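You operate a simulated robot arm through the tools that you are given. There is no shell and no other tool.

The job below is to be done with a simulated robot arm. You get a single attempt, and the scene is never put back.

JOB
Refit the pipe link and pump down to 0.1 mbar or less.
Fine: ballast knob and vent valve shut, red switch on last; leave the gas valve alone.

Only the result counts: the job must be done as asked and must still hold three seconds after the hand-in. Knocking over, shifting, dropping, spilling or breaking anything else fails it.

ROBOT AND FRAMES
A 7-joint arm with a two-finger parallel gripper, fixed in place. Base frame: the origin is at the foot of the arm, x ahead of it, y to its left, z up. Readings come in m, rad, newtons and seconds.
With the tool pointing down near the work surface it reaches from about 0.28 to 0.68 m from the base axis. Its first joint turns from -1.152 to 1.152 rad. Payload 1.57 kg.
The TCP is the grasp point between the finger pads, 0.03 m short of the fingertips. In the tool frame z runs along the fingers and y along their closing line. The gripper opens to 0.11 m. The fingers are 0.024 m wide and 0.012 m thick; the gripper's body (0.048 by 0.112 m) begins 0.078 m behind the TCP.
Orientation is told as [roll, pitch, yaw] about the base's x, y, z axes, in that order, counted from this pose: with the fingers straight down and closing along the base's y, the tool's x points along the base's -x, its y along +y and its z along -z.

CONTROLS
- The arm moves only by the tool play_rows. Its argument "deltas" is a list of rows, each an object of numbers (a shift or turn left out is 0, a gripper value left out holds the last): "dx", "dy", "dz": the shift along the tool's x, y, z in units of 30 mm (1.0 is 30 mm); "ax", "ay", "az": the turn, a rotation vector about the tool's x, y, z in units of 5 degrees (1.0 is 5 degrees); "grip": the closure, from 0 (fully open) to 1 (shut). In form: [{"dx": .., "dy": .., "dz": .., "ax": .., "ay": .., "az": .., "grip": ..}, ...]. A call has 1 to 20 rows; each row shifts and turns the commanded pose from where the row before left it, along the tool's axes as they then stand. A call with a number of a shift or a turn outside -1 to 1 is refused whole. Each row takes 0.2 s and may step no farther than 0.05 m and 0.15 rad from the row before; otherwise, or with a gripper value out of range, the whole call is refused. Where a pose cannot be reached the arm comes as near as it can. A force on the tool above 90 N (or 10 N above the force at the start of the call, whichever is more), or a blocked arm, ends the call early, and 0.2 s more pass. The fingers move at their own pace (about 0.108 m/s each) and stop on an object; they squeeze with about 43 N. The grip force told is the motor's: it shows also when the fingers shut on nothing. Time passes only in rows, and 0.2 s behind the last, so rows that do not move let the fingers close. The reply holds the time, the measured pose of the TCP, the force on the tool along the base axes, the opening and the grip force, in the units named above and with some noise, with the torque about the TCP (base axes, N m) and any sound that the robot's microphone picked up.
- Cameras (640 x 400 px; columns grow to the right, rows downward): "scene" is fixed at [0.1651, -0.3893, 1.4068]; the picture's right is [0.79, -0.62, 0.00], its down [-0.33, -0.42, -0.84] and it looks along [0.52, 0.66, -0.54] (base axes); focal length 236 px, centre (320, 200). "wrist" rides on the gripper at [0.07, 0.016, -0.141] in the tool frame; the picture's right is [-0.23, 0.97, 0.00], its down [-0.85, -0.20, -0.48] and it looks along [-0.47, -0.11, 0.88] (tool axes); focal length 222 px, centre (320, 200). There is no depth. A picture from a camera that has moved, and an enlarged one, comes with that camera's place and axes in the base frame and with its lens.
- camera(camera): a new picture of that camera. No time passes.
- close_up(camera, box): a new picture of the part [left, top, right, bottom] of that camera's present view, enlarged. No time passes.
- hand_in(): hands the job in; it is judged then, once.

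Places have to be worked out from the pictures, the camera data and where the tool is seen. Open the gripper and draw the arm clear of the work before you hand the job in, unless the task says otherwise.

The tools are called after "Call:" by a JSON object that holds its "method" and its "body". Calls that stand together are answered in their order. play_rows: Moves the arm, as the interface text tells. Its arguments: {"type":"object","properties":{"deltas":{"type":"array","items":{"type":"object","properties":{"dx":{"type":"number"},"dy":{"type":"number"},"dz":{"type":"number"},"ax":{"type":"number"},"ay":{"type":"number"},"az":{"type":"number"},"grip":{"type":"number"}}}}},"required":["deltas"]} The other tools are called the same way: camera (camera) takes a picture; close_up (camera, box) takes an enlarged picture of a part of a camera's view; hand_in () hands the job in.

At the start:

```text
clock: 0.0
tcp_pos: [0.3593, 0.0052, 1.2595]
tool_rot: [0.0, -0.001, 0.0]
force: [-0.3, 0.3, 0.2]
wrist_torque: [0.01, 0.01, -0.05]
gripper_width: 0.1098
gripper_force: 0.1
```

scene: 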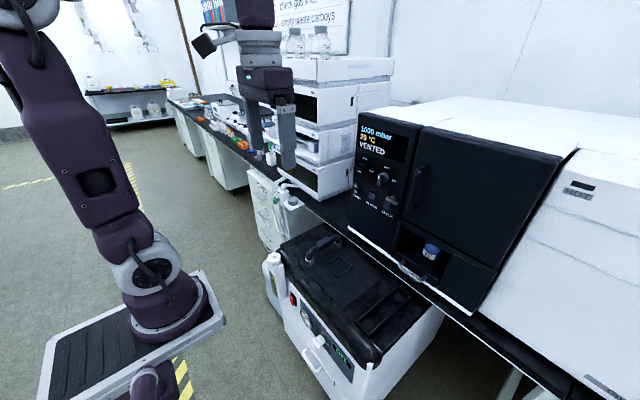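
wrist: 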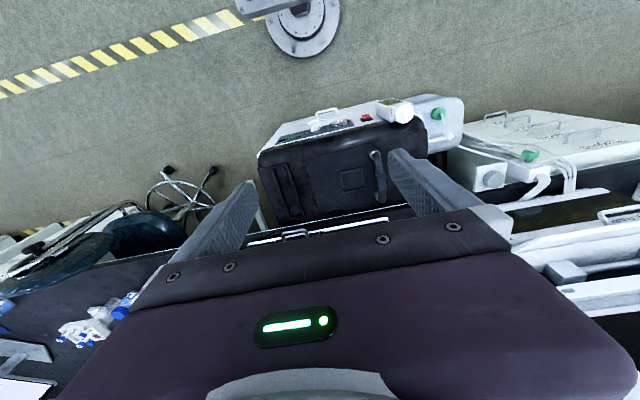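

I start by looking closely at the scene before moving anything: the pump, the instrument (display reads 1000 mbar, 23 °C, VENTED) and the items by the bench edge.

Call:
{"method": "close_up", "body": {"camera": "scene", "box": [250, 210, 450, 400]}}

Call:
{"method": "close_up", "body": {"camera": "scene", "box": [340, 100, 540, 300]}}

Call:
{"method": "close_up", "body": {"camera": "scene", "box": [220, 80, 360, 220]}}

Call:
{"method": "close_up", "body": {"camera": "wrist", "box": [230, 80, 480, 230]}}

```text
2.11 times, centred on (350, 305) of scene
camera zoom: at [0.1651, -0.3893, 1.4068], right [0.79, -0.62, 0.0], down [-0.33, -0.42, -0.84], along [0.52, 0.66, -0.54], focal length 497 px, centre (257, -21)
```

zoom: 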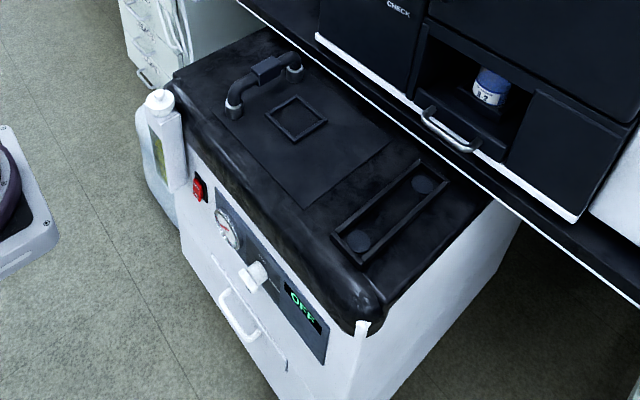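

```text
2.00 times, centred on (440, 200) of scene
camera zoom: at [0.1651, -0.3893, 1.4068], right [0.79, -0.62, 0.0], down [-0.33, -0.42, -0.84], along [0.52, 0.66, -0.54], focal length 472 px, centre (80, 200)
```

zoom: 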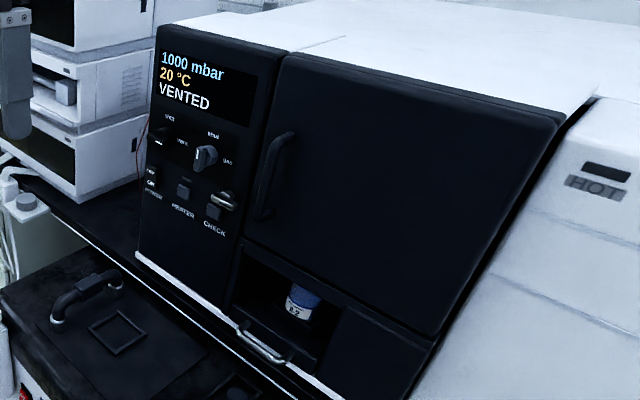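

```text
2.86 times, centred on (290, 150) of scene
camera zoom: at [0.1651, -0.3893, 1.4068], right [0.79, -0.62, 0.0], down [-0.33, -0.42, -0.84], along [0.52, 0.66, -0.54], focal length 675 px, centre (406, 343)
```

zoom: 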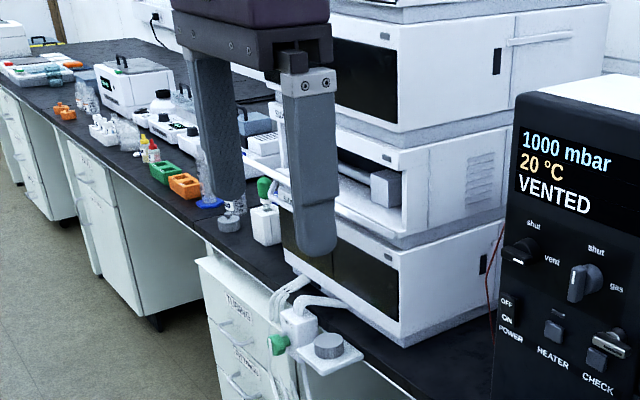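

```text
2.56 times, centred on (355, 155) of wrist
camera zoom: at [0.2895, 0.022, 1.4007], right [0.23, 0.97, 0.0], down [0.85, -0.2, 0.48], along [0.47, -0.11, -0.88], focal length 569 px, centre (230, 315)
```

zoom: 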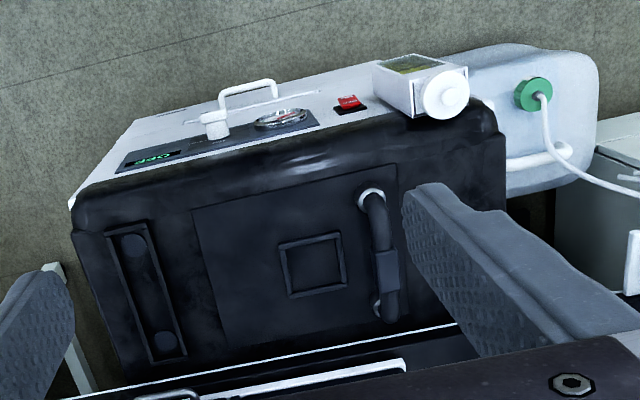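

The link looks like the U-shaped pipe on the pump's hood (roughly x 0.54–0.69, y 0.14, z 0.70) and a tray with two round ports lies at y ≈ -0.17. I look in more detail at knobs, link and ports before moving.

Call:
{"method": "close_up", "body": {"camera": "scene", "box": [345, 150, 425, 230]}}

Call:
{"method": "close_up", "body": {"camera": "scene", "box": [285, 225, 365, 285]}}

Call:
{"method": "close_up", "body": {"camera": "scene", "box": [340, 265, 430, 335]}}

Call:
{"method": "close_up", "body": {"camera": "scene", "box": [280, 280, 370, 390]}}

Call:
{"method": "close_up", "body": {"camera": "wrist", "box": [240, 140, 420, 260]}}

Call:
{"method": "close_up", "body": {"camera": "wrist", "box": [300, 90, 460, 170]}}

```text
5.00 times, centred on (385, 190) of scene
camera zoom: at [0.1651, -0.3893, 1.4068], right [0.79, -0.62, 0.0], down [-0.33, -0.42, -0.84], along [0.52, 0.66, -0.54], focal length 1181 px, centre (-5, 250)
```

zoom: 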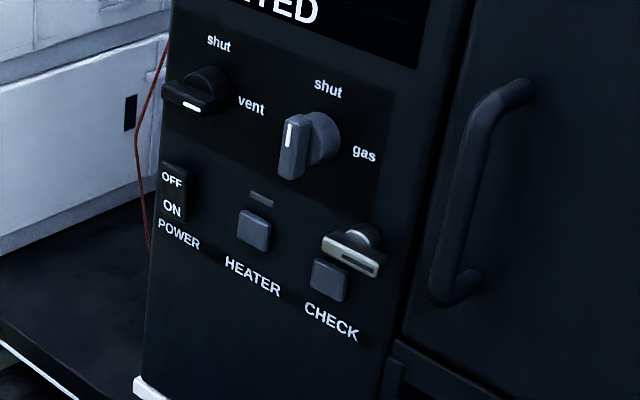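

```text
6.67 times, centred on (325, 255) of scene
camera zoom: at [0.1651, -0.3893, 1.4068], right [0.79, -0.62, 0.0], down [-0.33, -0.42, -0.84], along [0.52, 0.66, -0.54], focal length 1574 px, centre (287, -167)
```

zoom: 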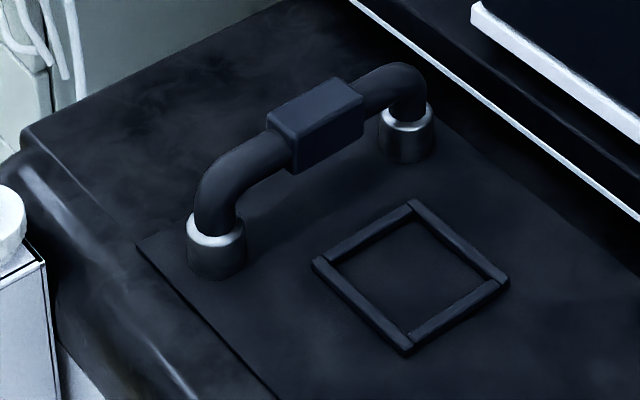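

```text
5.71 times, centred on (385, 300) of scene
camera zoom: at [0.1651, -0.3893, 1.4068], right [0.79, -0.62, 0.0], down [-0.33, -0.42, -0.84], along [0.52, 0.66, -0.54], focal length 1349 px, centre (-51, -371)
```

zoom: 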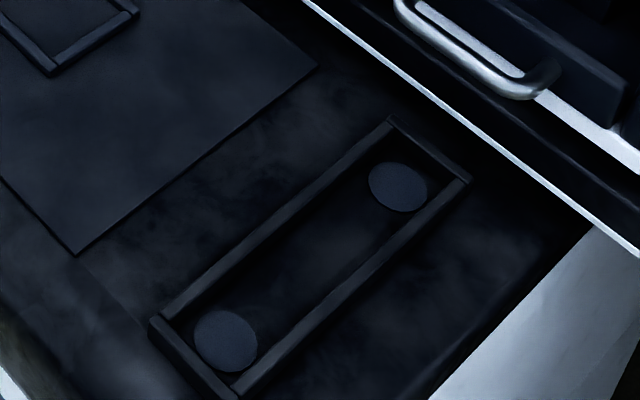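

```text
3.64 times, centred on (325, 335) of scene
camera zoom: at [0.1651, -0.3893, 1.4068], right [0.79, -0.62, 0.0], down [-0.33, -0.42, -0.84], along [0.52, 0.66, -0.54], focal length 859 px, centre (302, -291)
```

zoom: 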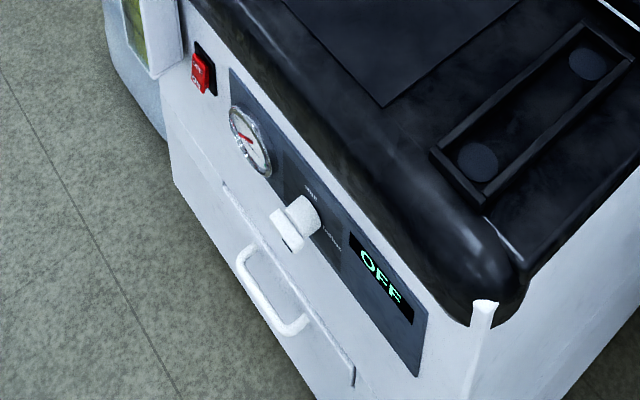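

```text
3.33 times, centred on (330, 200) of wrist
camera zoom: at [0.2895, 0.022, 1.4007], right [0.23, 0.97, 0.0], down [0.85, -0.2, 0.48], along [0.47, -0.11, -0.88], focal length 740 px, centre (287, 200)
```

zoom: 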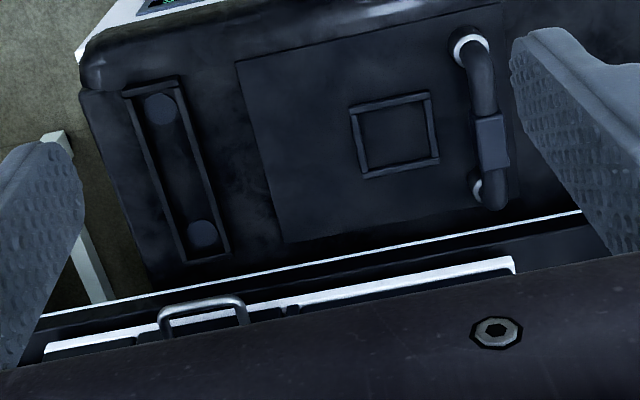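

```text
4.00 times, centred on (380, 130) of wrist
camera zoom: at [0.2895, 0.022, 1.4007], right [0.23, 0.97, 0.0], down [0.85, -0.2, 0.48], along [0.47, -0.11, -0.88], focal length 888 px, centre (80, 480)
```

zoom: 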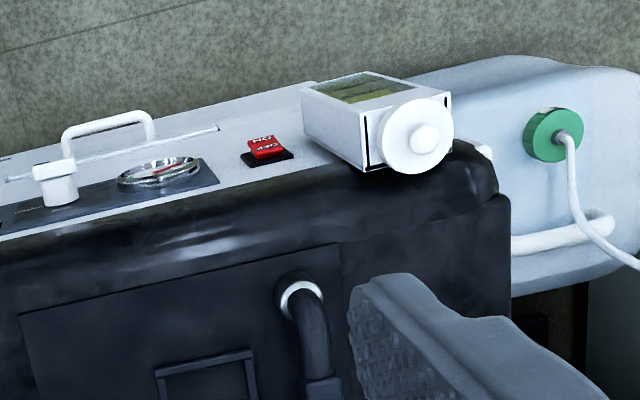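

Everything is far from the arm, so I first bring the wrist camera closer above the link (moving to about [0.36, 0.14, 1.0]) to judge how the link and its seats look.

Call:
{"method": "play_rows", "body": {"deltas": [{"dy": 0.5, "dz": 0.9}, {"dy": 0.5, "dz": 0.9}, {"dy": 0.5, "dz": 0.9}, {"dy": 0.5, "dz": 0.9}, {"dy": 0.5, "dz": 0.9}, {"dy": 0.5, "dz": 0.9}, {"dy": 0.5, "dz": 0.9}, {"dy": 0.5, "dz": 0.9}, {"dy": 0.5, "dz": 0.9}, {}]}}

Call:
{"method": "camera", "body": {"camera": "wrist"}}

Call:
{"method": "camera", "body": {"camera": "scene"}}

```text
clock: 2.2
tcp_pos: [0.3585, 0.1389, 1.017]
tool_rot: [0.0, 0.0, 0.001]
force: [0.3, -0.5, 0.5]
wrist_torque: [0.02, -0.02, 0.01]
gripper_width: 0.1101
gripper_force: 0.0
```

```text
taken
camera wrist: at [0.2891, 0.1565, 1.1578], right [0.23, 0.97, 0.0], down [0.85, -0.2, 0.48], along [0.47, -0.11, -0.88], focal length 222 px, centre (320, 200)
```

wrist: 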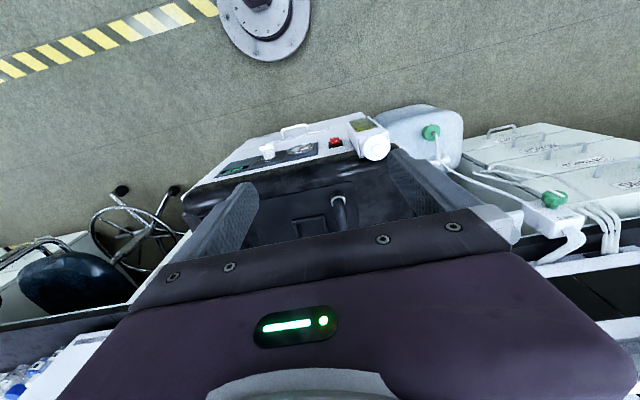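

```text
taken
```

scene: 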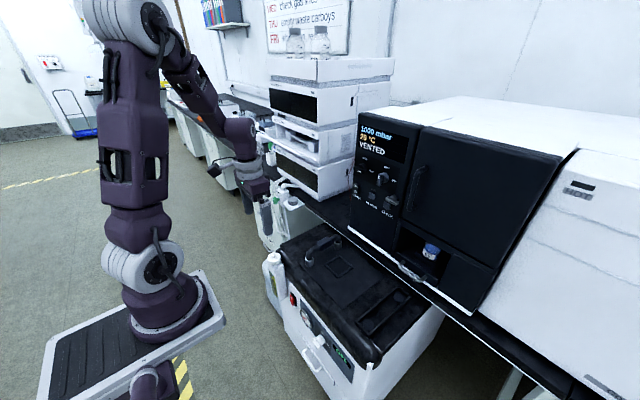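

The wrist view is clear in its upper half; I zoom into the link's near end, the pump front and the tray.

Call:
{"method": "close_up", "body": {"camera": "wrist", "box": [250, 180, 370, 255]}}

Call:
{"method": "close_up", "body": {"camera": "wrist", "box": [180, 100, 400, 220]}}

Call:
{"method": "close_up", "body": {"camera": "scene", "box": [270, 220, 450, 330]}}

```text
5.33 times, centred on (310, 218) of wrist
camera zoom: at [0.2891, 0.1565, 1.1578], right [0.23, 0.97, 0.0], down [0.85, -0.2, 0.48], along [0.47, -0.11, -0.88], focal length 1185 px, centre (373, 107)
```

zoom: 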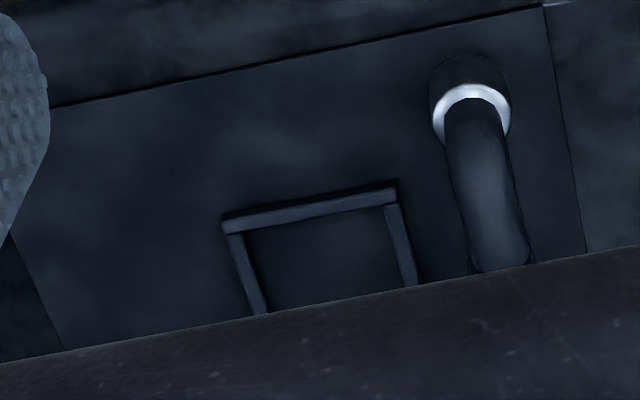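

```text
2.91 times, centred on (290, 160) of wrist
camera zoom: at [0.2891, 0.1565, 1.1578], right [0.23, 0.97, 0.0], down [0.85, -0.2, 0.48], along [0.47, -0.11, -0.88], focal length 646 px, centre (407, 316)
```

zoom: 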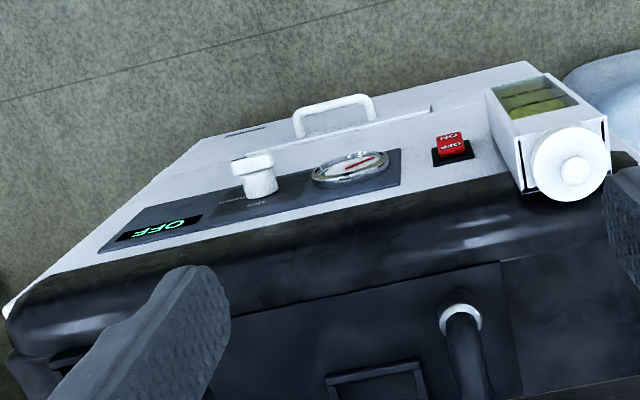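

```text
3.56 times, centred on (360, 275) of scene
camera zoom: at [0.1651, -0.3893, 1.4068], right [0.79, -0.62, 0.0], down [-0.33, -0.42, -0.84], along [0.52, 0.66, -0.54], focal length 840 px, centre (178, -67)
```

zoom: 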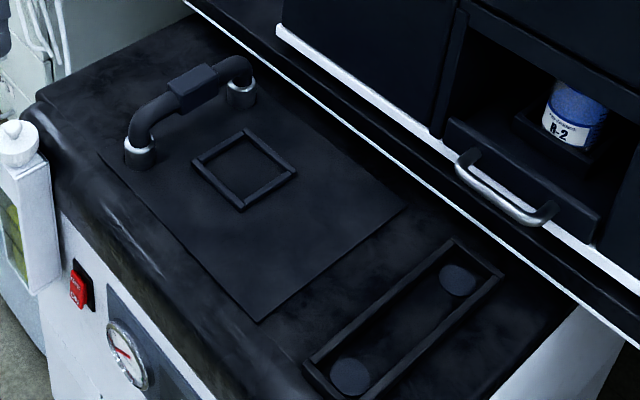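

The scene still leaves open whether the chrome cuffs are the link's ends or fixed sockets, so I want a side view. I move to about [0.45, -0.05, 1.0] and yaw the tool +90° so the wrist camera looks along +y at the link.

Call:
{"method": "play_rows", "body": {"deltas": [{"dx": -0.5, "dy": -1}, {"dx": -0.5, "dy": -1}, {"dx": -0.5, "dy": -1}, {"dx": -0.5, "dy": -1}, {"dx": -0.5, "dy": -1}, {"dx": -0.5, "dy": -1}, {}]}}

Call:
{"method": "play_rows", "body": {"deltas": [{"az": -1}, {"az": -1}, {"az": -1}, {"az": -1}, {"az": -1}, {"az": -1}, {"az": -1}, {"az": -1}, {"az": -1}, {"az": -1}, {"az": -1}, {"az": -1}, {"az": -1}, {"az": -1}, {"az": -1}, {"az": -1}, {"az": -1}, {"az": -1}, {}]}}

Call:
{"method": "camera", "body": {"camera": "wrist"}}

```text
clock: 3.8
tcp_pos: [0.45, -0.0401, 1.0191]
tool_rot: [0.0, -0.001, -0.002]
force: [-0.6, 0.1, 0.4]
wrist_torque: [-0.01, -0.01, -0.02]
gripper_width: 0.1099
gripper_force: 0.1
```

```text
clock: 7.8
tcp_pos: [0.4494, -0.0403, 1.0166]
tool_rot: [0.001, 0.0, 1.569]
force: [-0.3, 0.0, -0.1]
wrist_torque: [-0.01, 0.03, 0.03]
gripper_width: 0.11
gripper_force: 0.0
```

```text
taken
camera wrist: at [0.4328, -0.1091, 1.1574], right [-0.97, 0.23, 0.0], down [0.2, 0.86, 0.48], along [0.11, 0.47, -0.88], focal length 222 px, centre (320, 200)
```

wrist: 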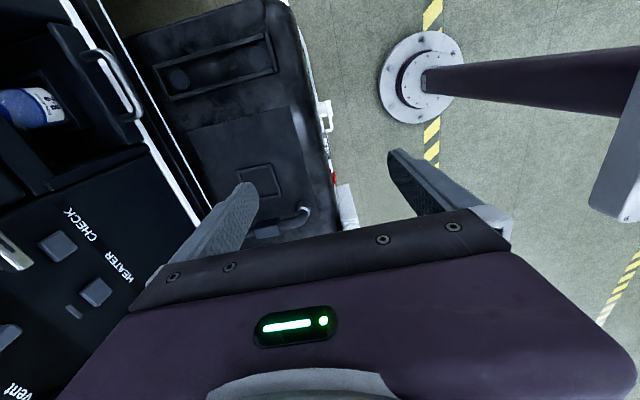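

This view shows the pump hood, both the tray and the link, and part of the oven panel. I zoom in.

Call:
{"method": "close_up", "body": {"camera": "wrist", "box": [150, 0, 350, 125]}}

Call:
{"method": "close_up", "body": {"camera": "wrist", "box": [200, 130, 360, 240]}}

Call:
{"method": "close_up", "body": {"camera": "wrist", "box": [0, 180, 200, 400]}}

```text
3.20 times, centred on (250, 62) of wrist
camera zoom: at [0.4328, -0.1091, 1.1574], right [-0.97, 0.23, 0.0], down [0.2, 0.86, 0.48], along [0.11, 0.47, -0.88], focal length 711 px, centre (544, 640)
```

zoom: 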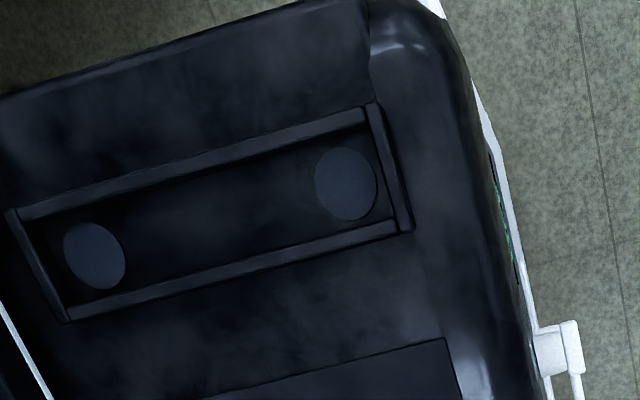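

```text
3.64 times, centred on (280, 185) of wrist
camera zoom: at [0.4328, -0.1091, 1.1574], right [-0.97, 0.23, 0.0], down [0.2, 0.86, 0.48], along [0.11, 0.47, -0.88], focal length 808 px, centre (466, 254)
```

zoom: 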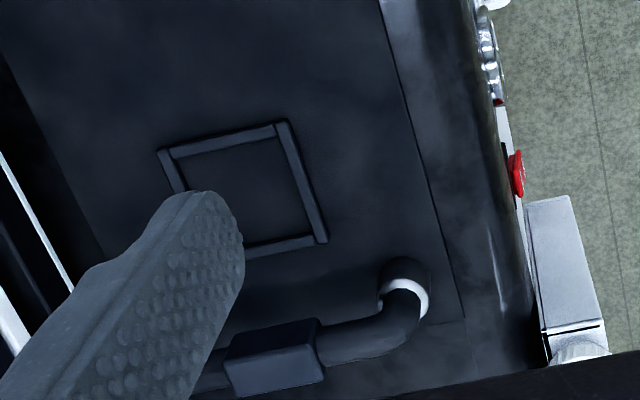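

```text
1.82 times, centred on (100, 290) of wrist
camera zoom: at [0.4328, -0.1091, 1.1574], right [-0.97, 0.23, 0.0], down [0.2, 0.86, 0.48], along [0.11, 0.47, -0.88], focal length 404 px, centre (720, 36)
```

zoom: 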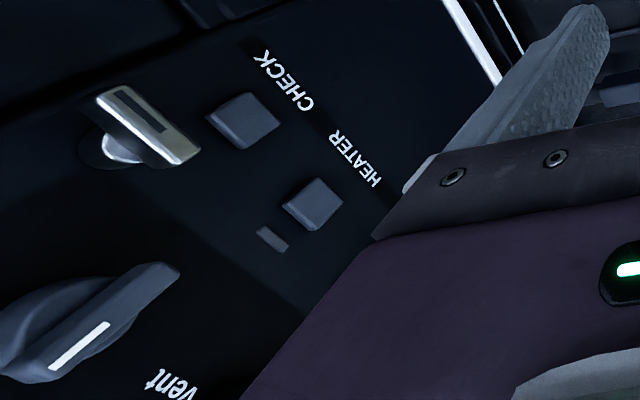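

I need a lower, more horizontal look at the link. I tilt the fingers 45° toward +y in place, then move down to about [0.565, -0.03, 0.83], still well clear of the link and the bench.

Call:
{"method": "play_rows", "body": {"deltas": [{"ay": -1}, {"ay": -1}, {"ay": -1}, {"ay": -1}, {"ay": -1}, {"ay": -1}, {"ay": -1}, {"ay": -1}, {"ay": -1}, {}]}}

Call:
{"method": "play_rows", "body": {"deltas": [{"dx": 0.7, "dy": -0.65, "dz": 0.77}, {"dx": 0.7, "dy": -0.65, "dz": 0.77}, {"dx": 0.7, "dy": -0.65, "dz": 0.77}, {"dx": 0.7, "dy": -0.65, "dz": 0.77}, {}]}}

Call:
{"method": "camera", "body": {"camera": "wrist"}}

Call:
{"method": "camera", "body": {"camera": "scene"}}

```text
clock: 10.0
tcp_pos: [0.4502, -0.0391, 1.0169]
tool_rot: [-0.001, -0.787, 1.571]
force: [1.0, 0.0, 0.6]
wrist_torque: [0.02, -0.01, -0.01]
gripper_width: 0.1099
gripper_force: 0.0
```

```text
clock: 11.2
tcp_pos: [0.5277, -0.0335, 0.8918]
tool_rot: [-0.001, -0.784, 1.57]
force: [-0.5, -0.1, -0.7]
wrist_torque: [-0.01, -0.04, 0.0]
gripper_width: 0.1101
gripper_force: 0.1
```

```text
taken
camera wrist: at [0.5114, -0.1821, 0.9416], right [-0.97, 0.16, 0.16], down [0.2, 0.27, 0.94], along [0.11, 0.95, -0.29], focal length 222 px, centre (320, 200)
```

wrist: 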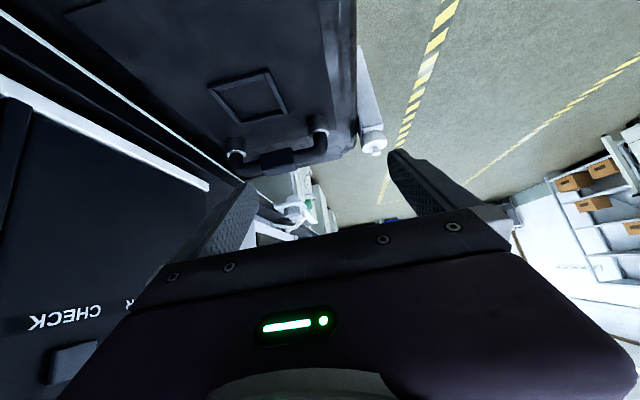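

```text
taken
```

scene: 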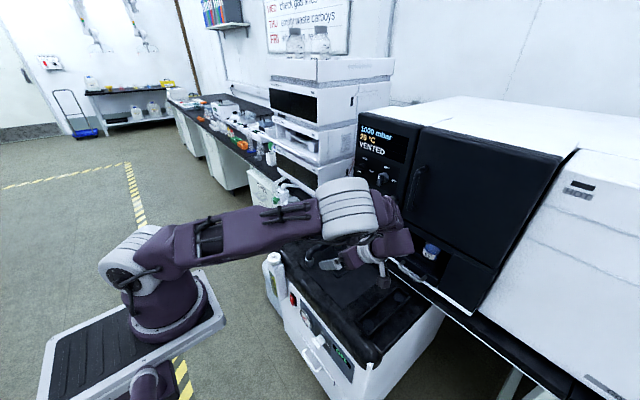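

The link is visible from the side now; I zoom in on it.

Call:
{"method": "close_up", "body": {"camera": "wrist", "box": [200, 100, 360, 200]}}

Call:
{"method": "close_up", "body": {"camera": "wrist", "box": [190, 60, 350, 190]}}

Call:
{"method": "close_up", "body": {"camera": "scene", "box": [300, 180, 460, 300]}}

```text
4.00 times, centred on (280, 150) of wrist
camera zoom: at [0.5114, -0.1821, 0.9416], right [-0.97, 0.16, 0.16], down [0.2, 0.27, 0.94], along [0.11, 0.95, -0.29], focal length 888 px, centre (480, 400)
```

zoom: 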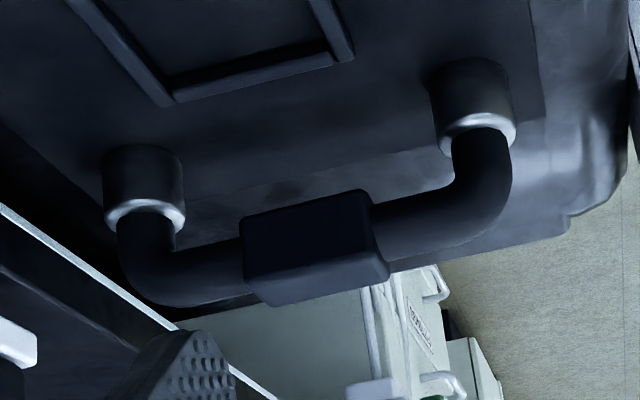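

```text
3.08 times, centred on (270, 125) of wrist
camera zoom: at [0.5114, -0.1821, 0.9416], right [-0.97, 0.16, 0.16], down [0.2, 0.27, 0.94], along [0.11, 0.95, -0.29], focal length 684 px, centre (474, 431)
```

zoom: 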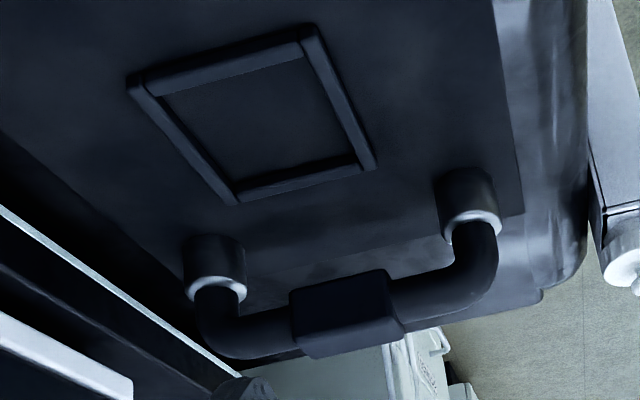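

```text
3.33 times, centred on (380, 240) of scene
camera zoom: at [0.1651, -0.3893, 1.4068], right [0.79, -0.62, 0.0], down [-0.33, -0.42, -0.84], along [0.52, 0.66, -0.54], focal length 787 px, centre (120, 67)
```

zoom: 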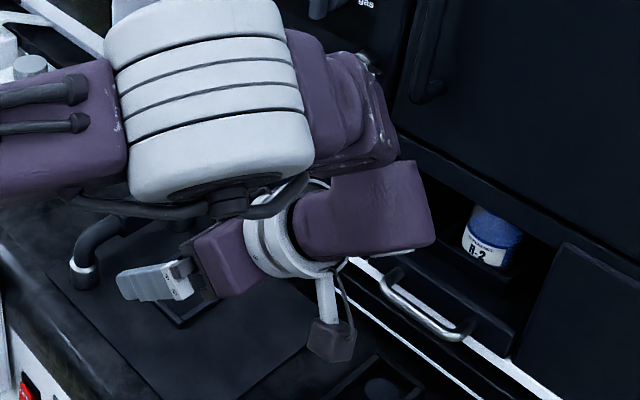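

The side view suggests the link's legs enter chrome cuffs standing on the plate. To learn whether the cuffs belong to the link or the pump, I'll go back up, set the tool straight down again (yaw 0), and approach the link's grip block for a proper look.

Call:
{"method": "play_rows", "body": {"deltas": [{"dx": -0.7, "dy": 0.65, "dz": -0.77}, {"dx": -0.7, "dy": 0.65, "dz": -0.77}, {"dx": -0.7, "dy": 0.65, "dz": -0.77}, {"dx": -0.7, "dy": 0.65, "dz": -0.77}, {"ay": 1}, {"ay": 1}, {"ay": 1}, {"ay": 1}, {"ay": 1}, {"ay": 1}, {"ay": 1}, {"ay": 1}, {"ay": 1}, {}]}}

Call:
{"method": "play_rows", "body": {"deltas": [{"az": 1}, {"az": 1}, {"az": 1}, {"az": 1}, {"az": 1}, {"az": 1}, {"az": 1}, {"az": 1}, {"az": 1}, {"az": 1}, {"az": 1}, {"az": 1}, {"az": 1}, {"az": 1}, {"az": 1}, {"az": 1}, {"az": 1}, {"az": 1}, {}]}}

```text
clock: 14.2
tcp_pos: [0.4495, -0.0388, 1.017]
tool_rot: [0.001, 0.001, 1.571]
force: [0.5, 0.3, -0.1]
wrist_torque: [0.0, 0.02, -0.01]
gripper_width: 0.11
gripper_force: 0.0
```

```text
clock: 18.2
tcp_pos: [0.4497, -0.0413, 1.0162]
tool_rot: [0.001, -0.001, -0.001]
force: [0.1, 0.1, 0.2]
wrist_torque: [0.01, 0.02, 0.0]
gripper_width: 0.1098
gripper_force: 0.0
```

The block centre works out near [0.606, 0.143, 0.762] (pipe axis z ≈ 0.766, cuffs from z ≈ 0.70 to 0.732). I move to about 14 cm above it with the tool straight down and look.

Call:
{"method": "play_rows", "body": {"deltas": [{"dx": -0.65, "dy": 0.767, "dz": 0.483}, {"dx": -0.65, "dy": 0.767, "dz": 0.483}, {"dx": -0.65, "dy": 0.767, "dz": 0.483}, {"dx": -0.65, "dy": 0.767, "dz": 0.483}, {"dx": -0.65, "dy": 0.767, "dz": 0.483}, {"dx": -0.65, "dy": 0.767, "dz": 0.483}, {"dx": -0.65, "dy": 0.767, "dz": 0.483}, {"dx": -0.65, "dy": 0.767, "dz": 0.483}, {}]}}

Call:
{"method": "camera", "body": {"camera": "wrist"}}

Call:
{"method": "camera", "body": {"camera": "scene"}}

```text
clock: 20.2
tcp_pos: [0.6053, 0.1446, 0.8994]
tool_rot: [-0.001, -0.001, 0.0]
force: [0.5, -0.4, 0.0]
wrist_torque: [-0.02, 0.01, -0.02]
gripper_width: 0.1102
gripper_force: 0.1
```

```text
taken
camera wrist: at [0.5361, 0.1616, 1.0415], right [0.23, 0.97, 0.0], down [0.85, -0.2, 0.48], along [0.47, -0.11, -0.88], focal length 222 px, centre (320, 200)
```

wrist: 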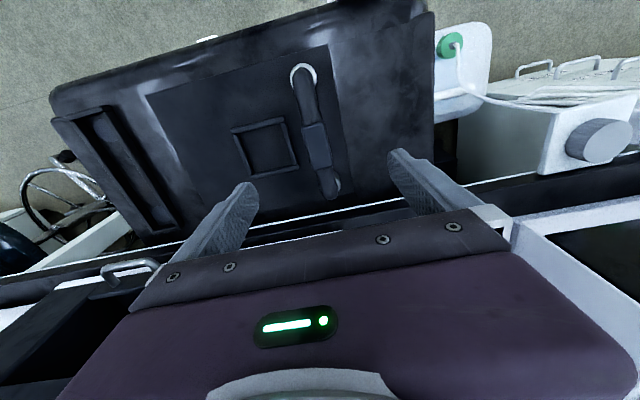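

```text
taken
```

scene: 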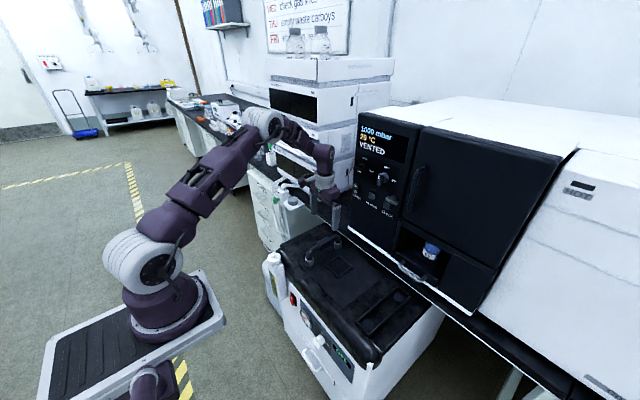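

Call:
{"method": "close_up", "body": {"camera": "wrist", "box": [230, 40, 390, 215]}}

Call:
{"method": "close_up", "body": {"camera": "wrist", "box": [30, 70, 230, 260]}}

Call:
{"method": "close_up", "body": {"camera": "scene", "box": [280, 160, 400, 280]}}

```text
2.29 times, centred on (310, 128) of wrist
camera zoom: at [0.5361, 0.1616, 1.0415], right [0.23, 0.97, 0.0], down [0.85, -0.2, 0.48], along [0.47, -0.11, -0.88], focal length 508 px, centre (343, 366)
```

zoom: 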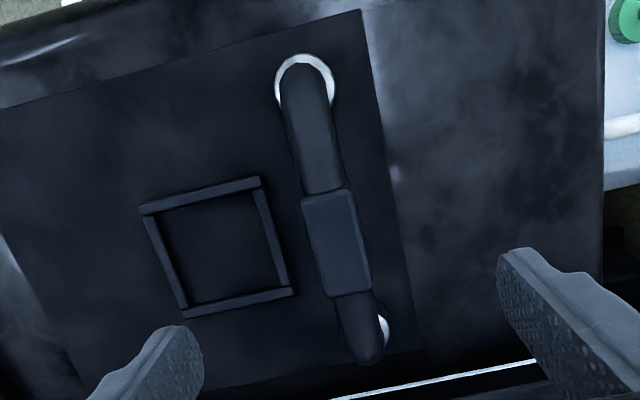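

```text
2.11 times, centred on (130, 165) of wrist
camera zoom: at [0.5361, 0.1616, 1.0415], right [0.23, 0.97, 0.0], down [0.85, -0.2, 0.48], along [0.47, -0.11, -0.88], focal length 468 px, centre (720, 274)
```

zoom: 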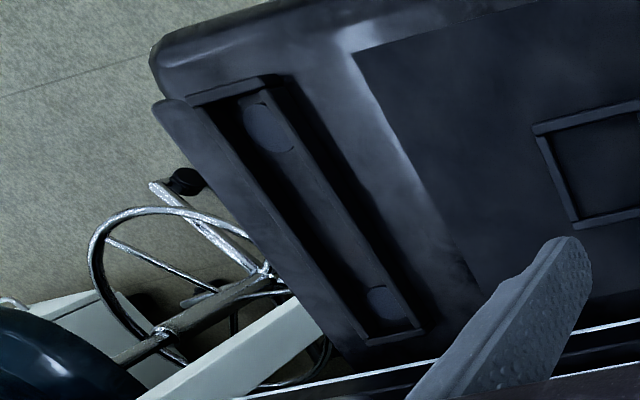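

```text
3.33 times, centred on (340, 220) of scene
camera zoom: at [0.1651, -0.3893, 1.4068], right [0.79, -0.62, 0.0], down [-0.33, -0.42, -0.84], along [0.52, 0.66, -0.54], focal length 787 px, centre (253, 133)
```

zoom: 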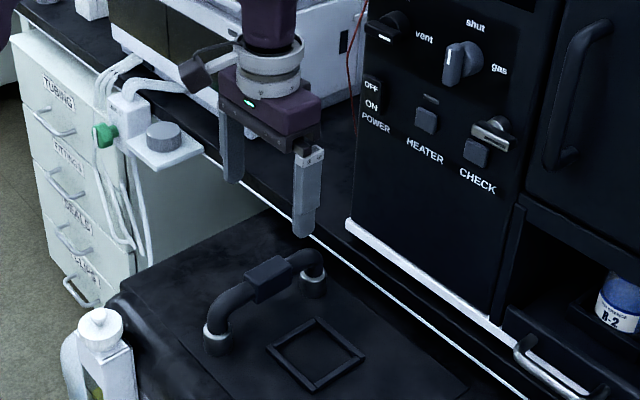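

Everything is consistent: the block is about 52 × 24 mm, centred at [0.606, 0.1425], top at z ≈ 0.78, and the path down is free. I descend over it to z ≈ 0.762 with open fingers and look again before closing.

Call:
{"method": "play_rows", "body": {"deltas": [{"dz": 0.9, "dy": -0.07}, {"dz": 0.9}, {"dz": 0.9}, {"dz": 0.9}, {"dz": 0.9}, {}]}}

Call:
{"method": "camera", "body": {"camera": "wrist"}}

Call:
{"method": "close_up", "body": {"camera": "scene", "box": [270, 190, 390, 290]}}

```text
clock: 21.6
tcp_pos: [0.6051, 0.1421, 0.7654]
tool_rot: [0.0, 0.0, 0.001]
force: [-0.1, -0.1, -0.4]
wrist_torque: [-0.01, 0.01, -0.02]
gripper_width: 0.1099
gripper_force: 0.1
```

```text
taken
camera wrist: at [0.5355, 0.1588, 0.9066], right [0.23, 0.97, 0.0], down [0.85, -0.2, 0.48], along [0.47, -0.11, -0.88], focal length 222 px, centre (320, 200)
```

wrist: 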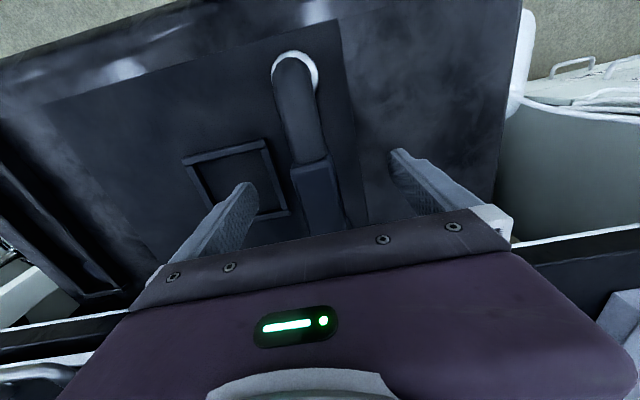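

```text
4.00 times, centred on (330, 240) of scene
camera zoom: at [0.1651, -0.3893, 1.4068], right [0.79, -0.62, 0.0], down [-0.33, -0.42, -0.84], along [0.52, 0.66, -0.54], focal length 945 px, centre (280, 40)
```

zoom: 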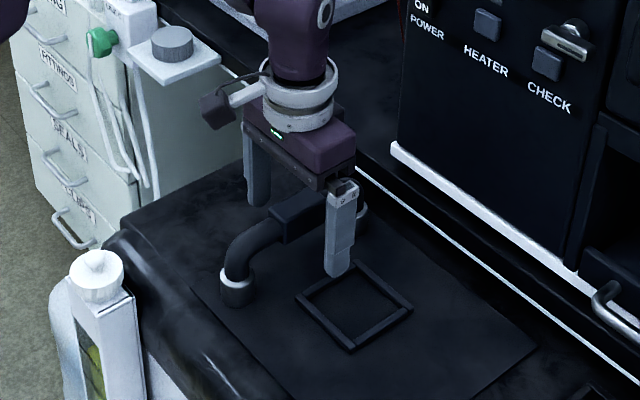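

The fingers straddle the block. I close the gripper on it and let it settle.

Call:
{"method": "play_rows", "body": {"deltas": [{"grip": 1}, {"grip": 1}, {"grip": 1}, {"grip": 1}]}}

```text
clock: 22.6
tcp_pos: [0.6057, 0.1429, 0.7666]
tool_rot: [0.0, -0.001, 0.001]
force: [0.1, -0.5, 0.7]
wrist_torque: [0.0, -0.04, 0.06]
gripper_width: 0.0276
gripper_force: 38.4
```

Gripped at 27.6 mm with almost no side force. I lift slowly by about 2 cm to see whether the cuffs come along.

Call:
{"method": "play_rows", "body": {"deltas": [{"dz": -0.15}, {"dz": -0.15}, {"dz": -0.15}, {"dz": -0.15}, {}]}}

Call:
{"method": "close_up", "body": {"camera": "scene", "box": [290, 200, 370, 270]}}

Call:
{"method": "close_up", "body": {"camera": "wrist", "box": [220, 30, 400, 230]}}

```text
clock: 23.8
tcp_pos: [0.6061, 0.1423, 0.783]
tool_rot: [-0.001, 0.0, 0.0]
force: [-0.7, 0.1, -2.0]
wrist_torque: [-0.04, -0.03, 0.0]
gripper_width: 0.0275
gripper_force: 38.2
```

```text
5.71 times, centred on (330, 235) of scene
camera zoom: at [0.1652, -0.3893, 1.4068], right [0.79, -0.62, 0.0], down [-0.33, -0.42, -0.84], along [0.52, 0.66, -0.54], focal length 1349 px, centre (263, 0)
```

zoom: 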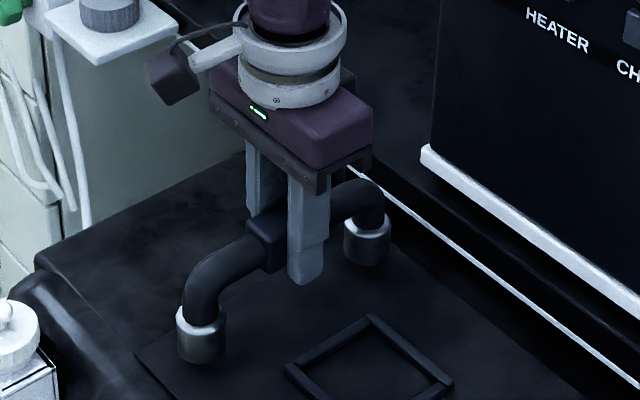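

```text
2.00 times, centred on (310, 130) of wrist
camera zoom: at [0.5355, 0.1586, 0.9243], right [0.23, 0.97, 0.0], down [0.85, -0.2, 0.48], along [0.47, -0.11, -0.88], focal length 444 px, centre (340, 340)
```

zoom: 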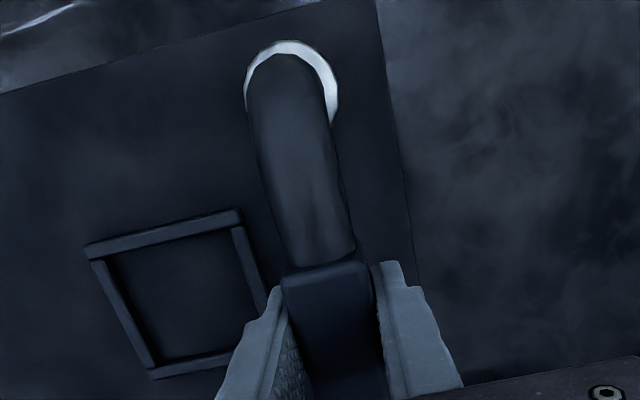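

The chrome cuffs moved up with the pipe, so they are the link's own ends. I lift another 8 cm to see what is beneath on the plate.

Call:
{"method": "play_rows", "body": {"deltas": [{"dz": -0.5}, {"dz": -0.7}, {"dz": -0.7}, {"dz": -0.7}, {}]}}

Call:
{"method": "close_up", "body": {"camera": "scene", "box": [270, 180, 410, 300]}}

Call:
{"method": "close_up", "body": {"camera": "wrist", "box": [220, 0, 420, 230]}}

Call:
{"method": "camera", "body": {"camera": "wrist"}}

```text
clock: 25.0
tcp_pos: [0.6055, 0.1419, 0.8619]
tool_rot: [0.0, 0.0, -0.001]
force: [-0.8, -0.4, -2.4]
wrist_torque: [-0.02, 0.01, 0.05]
gripper_width: 0.0277
gripper_force: 37.8
```

```text
3.33 times, centred on (340, 240) of scene
camera zoom: at [0.1652, -0.3893, 1.4068], right [0.79, -0.62, 0.0], down [-0.33, -0.42, -0.84], along [0.52, 0.66, -0.54], focal length 787 px, centre (253, 67)
```

zoom: 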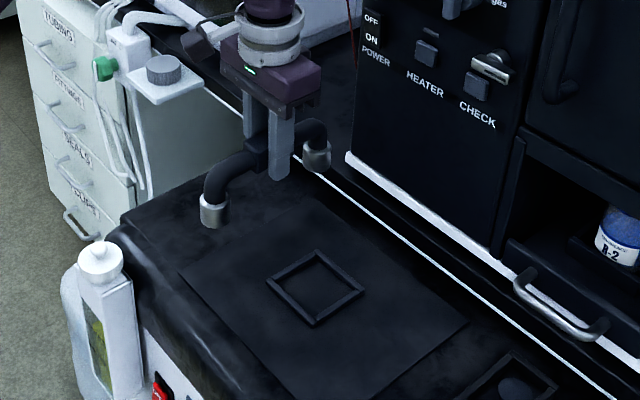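

```text
1.74 times, centred on (320, 115) of wrist
camera zoom: at [0.5356, 0.1591, 1.0028], right [0.23, 0.97, 0.0], down [0.86, -0.2, 0.48], along [0.47, -0.11, -0.88], focal length 386 px, centre (320, 348)
```

zoom: 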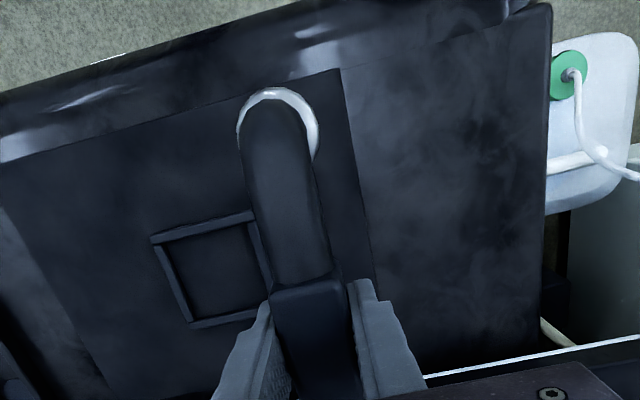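

```text
taken
camera wrist: at [0.5356, 0.1591, 1.0028], right [0.23, 0.97, 0.0], down [0.86, -0.2, 0.48], along [0.47, -0.11, -0.88], focal length 222 px, centre (320, 200)
```

wrist: 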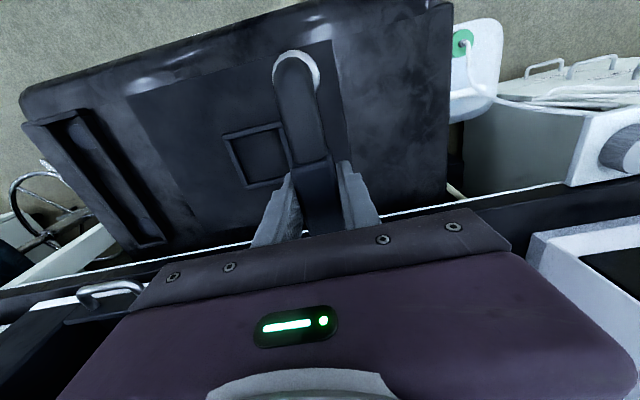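

The plate below is bare, so the link was only parked on it; the trough with the two discs (near disc ≈ [0.531, -0.165], far disc ≈ [0.684, -0.165], z ≈ 0.694) is the fitting place. The drawer handle of the oven overhangs near there, so I check its position before carrying the link over.

Call:
{"method": "close_up", "body": {"camera": "wrist", "box": [0, 100, 240, 330]}}

Call:
{"method": "close_up", "body": {"camera": "scene", "box": [370, 230, 470, 320]}}

```text
1.74 times, centred on (120, 215) of wrist
camera zoom: at [0.5356, 0.1591, 1.0028], right [0.23, 0.97, 0.0], down [0.86, -0.2, 0.48], along [0.47, -0.11, -0.88], focal length 386 px, centre (668, 174)
```

zoom: 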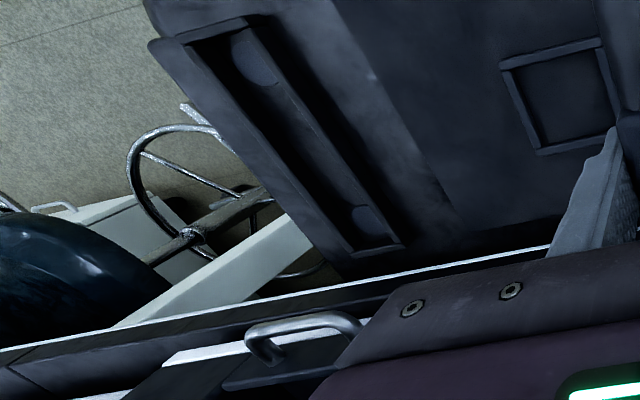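

```text
4.44 times, centred on (420, 275) of scene
camera zoom: at [0.1652, -0.3893, 1.4068], right [0.79, -0.62, 0.0], down [-0.33, -0.42, -0.84], along [0.52, 0.66, -0.54], focal length 1050 px, centre (-124, -133)
```

zoom: 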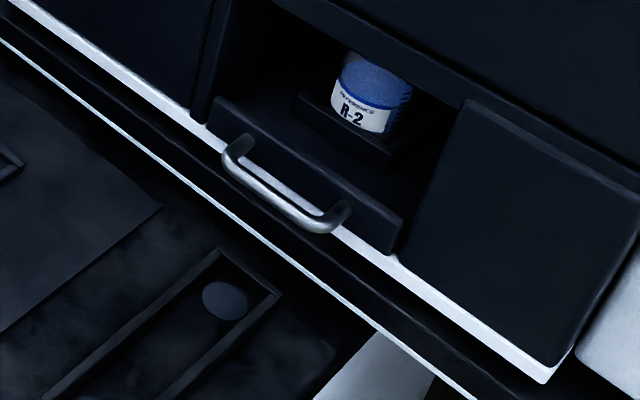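

The handle's bar sits at x ≈ 0.70, z ≈ 0.805, y −0.206…−0.13, so a straight drop would clip the link's far cuff on it. I carry the link over at safe height with x ≈ 0.57, will descend there, and then slide +x beneath the handle.

Call:
{"method": "play_rows", "body": {"deltas": [{"dx": 0.4}, {"dx": 0.4}, {"dx": 0.4}, {"dy": -0.8}, {"dy": -0.8}, {"dy": -0.8}, {"dy": -0.8}, {"dy": -0.8}, {"dy": -0.8}, {"dy": -0.8}, {"dy": -0.8}, {"dy": -0.8}, {"dy": -0.8}, {"dy": -0.8}, {"dy": -0.8}, {"dy": -0.63}, {}]}}

Call:
{"method": "camera", "body": {"camera": "wrist"}}

Call:
{"method": "close_up", "body": {"camera": "scene", "box": [310, 210, 470, 340]}}

```text
clock: 28.6
tcp_pos: [0.5691, -0.1653, 0.8622]
tool_rot: [0.0, 0.0, 0.0]
force: [-0.3, -0.7, -2.9]
wrist_torque: [0.0, 0.0, 0.04]
gripper_width: 0.0277
gripper_force: 37.9
```

```text
taken
camera wrist: at [0.4993, -0.1482, 1.003], right [0.23, 0.97, 0.0], down [0.85, -0.2, 0.48], along [0.47, -0.11, -0.88], focal length 222 px, centre (320, 200)
```

wrist: 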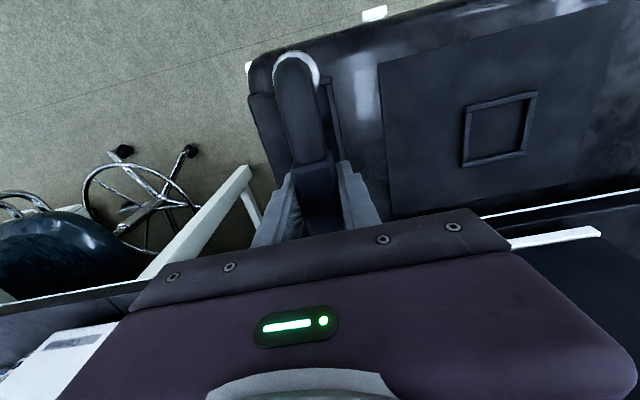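

```text
3.08 times, centred on (390, 275) of scene
camera zoom: at [0.1652, -0.3893, 1.4068], right [0.79, -0.62, 0.0], down [-0.33, -0.42, -0.84], along [0.52, 0.66, -0.54], focal length 727 px, centre (105, -31)
```

zoom: 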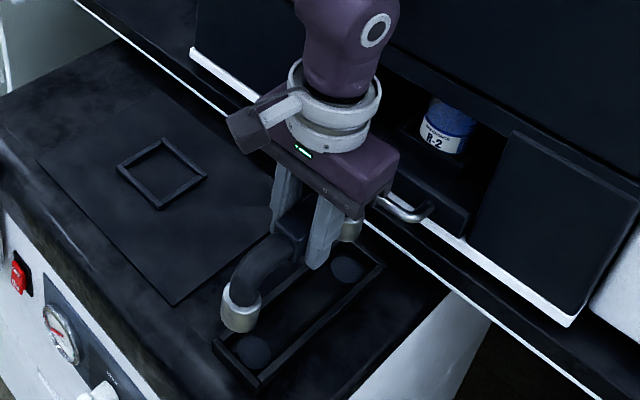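

Held link is above the trough, clear of the handle. I lower it to z ≈ 0.79 (cuff bottoms about 1.5 cm above the trough walls) and check again.

Call:
{"method": "play_rows", "body": {"deltas": [{"dz": 0.5}, {"dz": 0.5}, {"dz": 0.5}, {"dz": 0.5}, {"dz": 0.4}, {}]}}

Call:
{"method": "close_up", "body": {"camera": "scene", "box": [340, 240, 440, 330]}}

Call:
{"method": "close_up", "body": {"camera": "wrist", "box": [220, 20, 420, 230]}}

```text
clock: 30.0
tcp_pos: [0.569, -0.1639, 0.7885]
tool_rot: [0.0, 0.001, 0.001]
force: [0.5, 0.4, -3.1]
wrist_torque: [-0.01, 0.0, 0.01]
gripper_width: 0.0278
gripper_force: 38.1
```

```text
4.44 times, centred on (390, 285) of scene
camera zoom: at [0.1652, -0.3893, 1.4068], right [0.79, -0.62, 0.0], down [-0.33, -0.42, -0.84], along [0.52, 0.66, -0.54], focal length 1050 px, centre (9, -178)
```

zoom: 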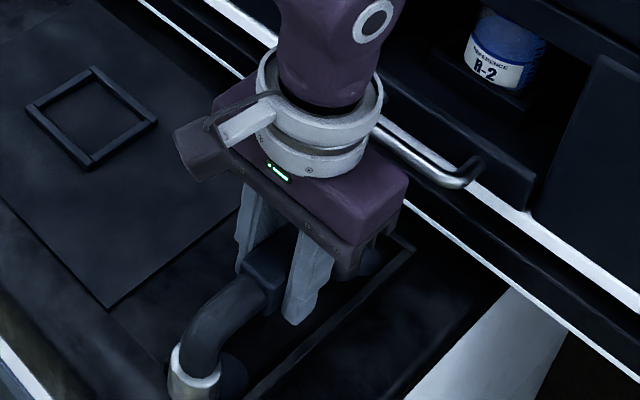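

```text
1.90 times, centred on (320, 125) of wrist
camera zoom: at [0.4996, -0.1483, 0.9304], right [0.23, 0.97, 0.0], down [0.85, -0.2, 0.48], along [0.47, -0.11, -0.88], focal length 423 px, centre (320, 343)
```

zoom: 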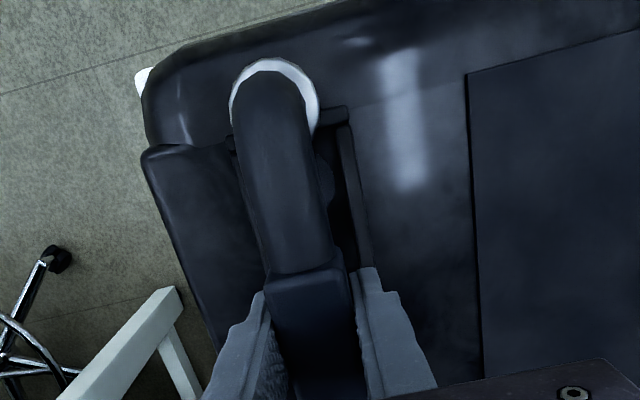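

Clearances look right (cuff tops ≈ 0.755, handle underside ≈ 0.80). I slide the link +x by 38 mm to put the cuffs above the discs.

Call:
{"method": "play_rows", "body": {"deltas": [{"dx": -0.32}, {"dx": -0.32}, {"dx": -0.32}, {"dx": -0.32}, {}]}}

Call:
{"method": "close_up", "body": {"camera": "scene", "box": [340, 240, 440, 330]}}

Call:
{"method": "close_up", "body": {"camera": "wrist", "box": [220, 20, 420, 230]}}

```text
clock: 31.2
tcp_pos: [0.6074, -0.1652, 0.7894]
tool_rot: [0.001, 0.0, 0.0]
force: [-0.5, -0.1, -2.9]
wrist_torque: [0.0, 0.01, 0.01]
gripper_width: 0.0277
gripper_force: 37.8
```

```text
4.44 times, centred on (390, 285) of scene
camera zoom: at [0.1652, -0.3893, 1.4068], right [0.79, -0.62, 0.0], down [-0.33, -0.42, -0.84], along [0.52, 0.66, -0.54], focal length 1050 px, centre (9, -178)
```

zoom: 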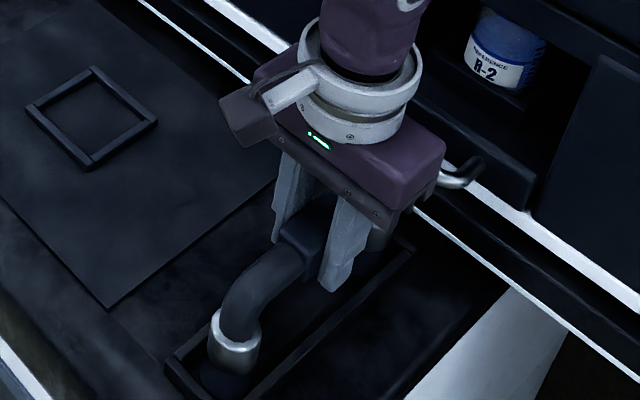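

```text
1.90 times, centred on (320, 125) of wrist
camera zoom: at [0.5377, -0.1481, 0.9305], right [0.23, 0.97, 0.0], down [0.86, -0.2, 0.48], along [0.47, -0.11, -0.88], focal length 423 px, centre (320, 343)
```

zoom: 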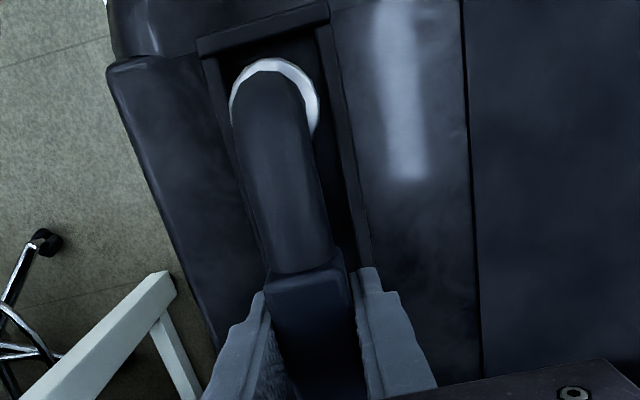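

The alignment predicted from the pictures agrees within 1–2 mm. I zoom in tighter on the cuff and the trough walls to verify centring before lowering.

Call:
{"method": "close_up", "body": {"camera": "wrist", "box": [255, 20, 345, 110]}}

Call:
{"method": "close_up", "body": {"camera": "scene", "box": [355, 285, 435, 335]}}

```text
4.44 times, centred on (300, 65) of wrist
camera zoom: at [0.5377, -0.1481, 0.9305], right [0.23, 0.97, 0.0], down [0.86, -0.2, 0.48], along [0.47, -0.11, -0.88], focal length 987 px, centre (409, 800)
```

zoom: 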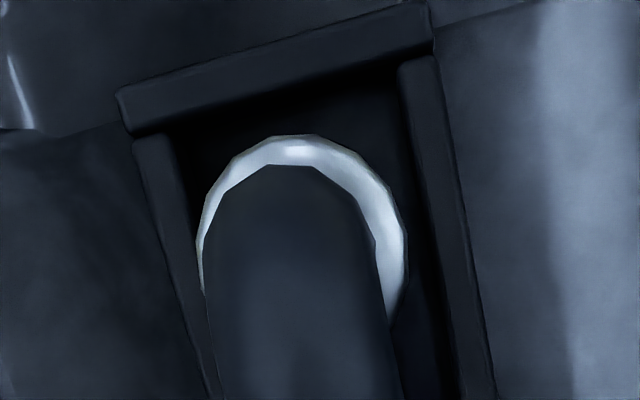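

```text
8.00 times, centred on (395, 310) of scene
camera zoom: at [0.1652, -0.3893, 1.4068], right [0.79, -0.62, 0.0], down [-0.33, -0.42, -0.84], along [0.52, 0.66, -0.54], focal length 1889 px, centre (-280, -680)
```

zoom: 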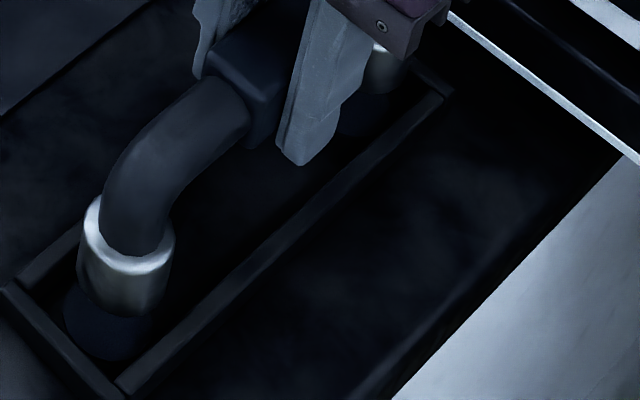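

Cuff and trough are centred within about 1 mm and the near end has ample clearance. I lower the link gently, first 18 mm, then in small steps watching the force.

Call:
{"method": "play_rows", "body": {"deltas": [{"dz": 0.2}, {"dz": 0.2}, {"dz": 0.2}, {}]}}

Call:
{"method": "play_rows", "body": {"deltas": [{"dz": 0.07}, {"dz": 0.07}, {}]}}

```text
clock: 32.2
tcp_pos: [0.6072, -0.1648, 0.7719]
tool_rot: [-0.001, 0.0, 0.0]
force: [0.2, -0.7, -2.5]
wrist_torque: [0.0, 0.0, -0.01]
gripper_width: 0.0276
gripper_force: 38.0
```

```text
clock: 33.0
tcp_pos: [0.6066, -0.1648, 0.7666]
tool_rot: [0.0, -0.001, -0.001]
force: [-0.7, 0.5, -2.3]
wrist_torque: [0.0, -0.02, -0.02]
gripper_width: 0.0275
gripper_force: 38.0
```

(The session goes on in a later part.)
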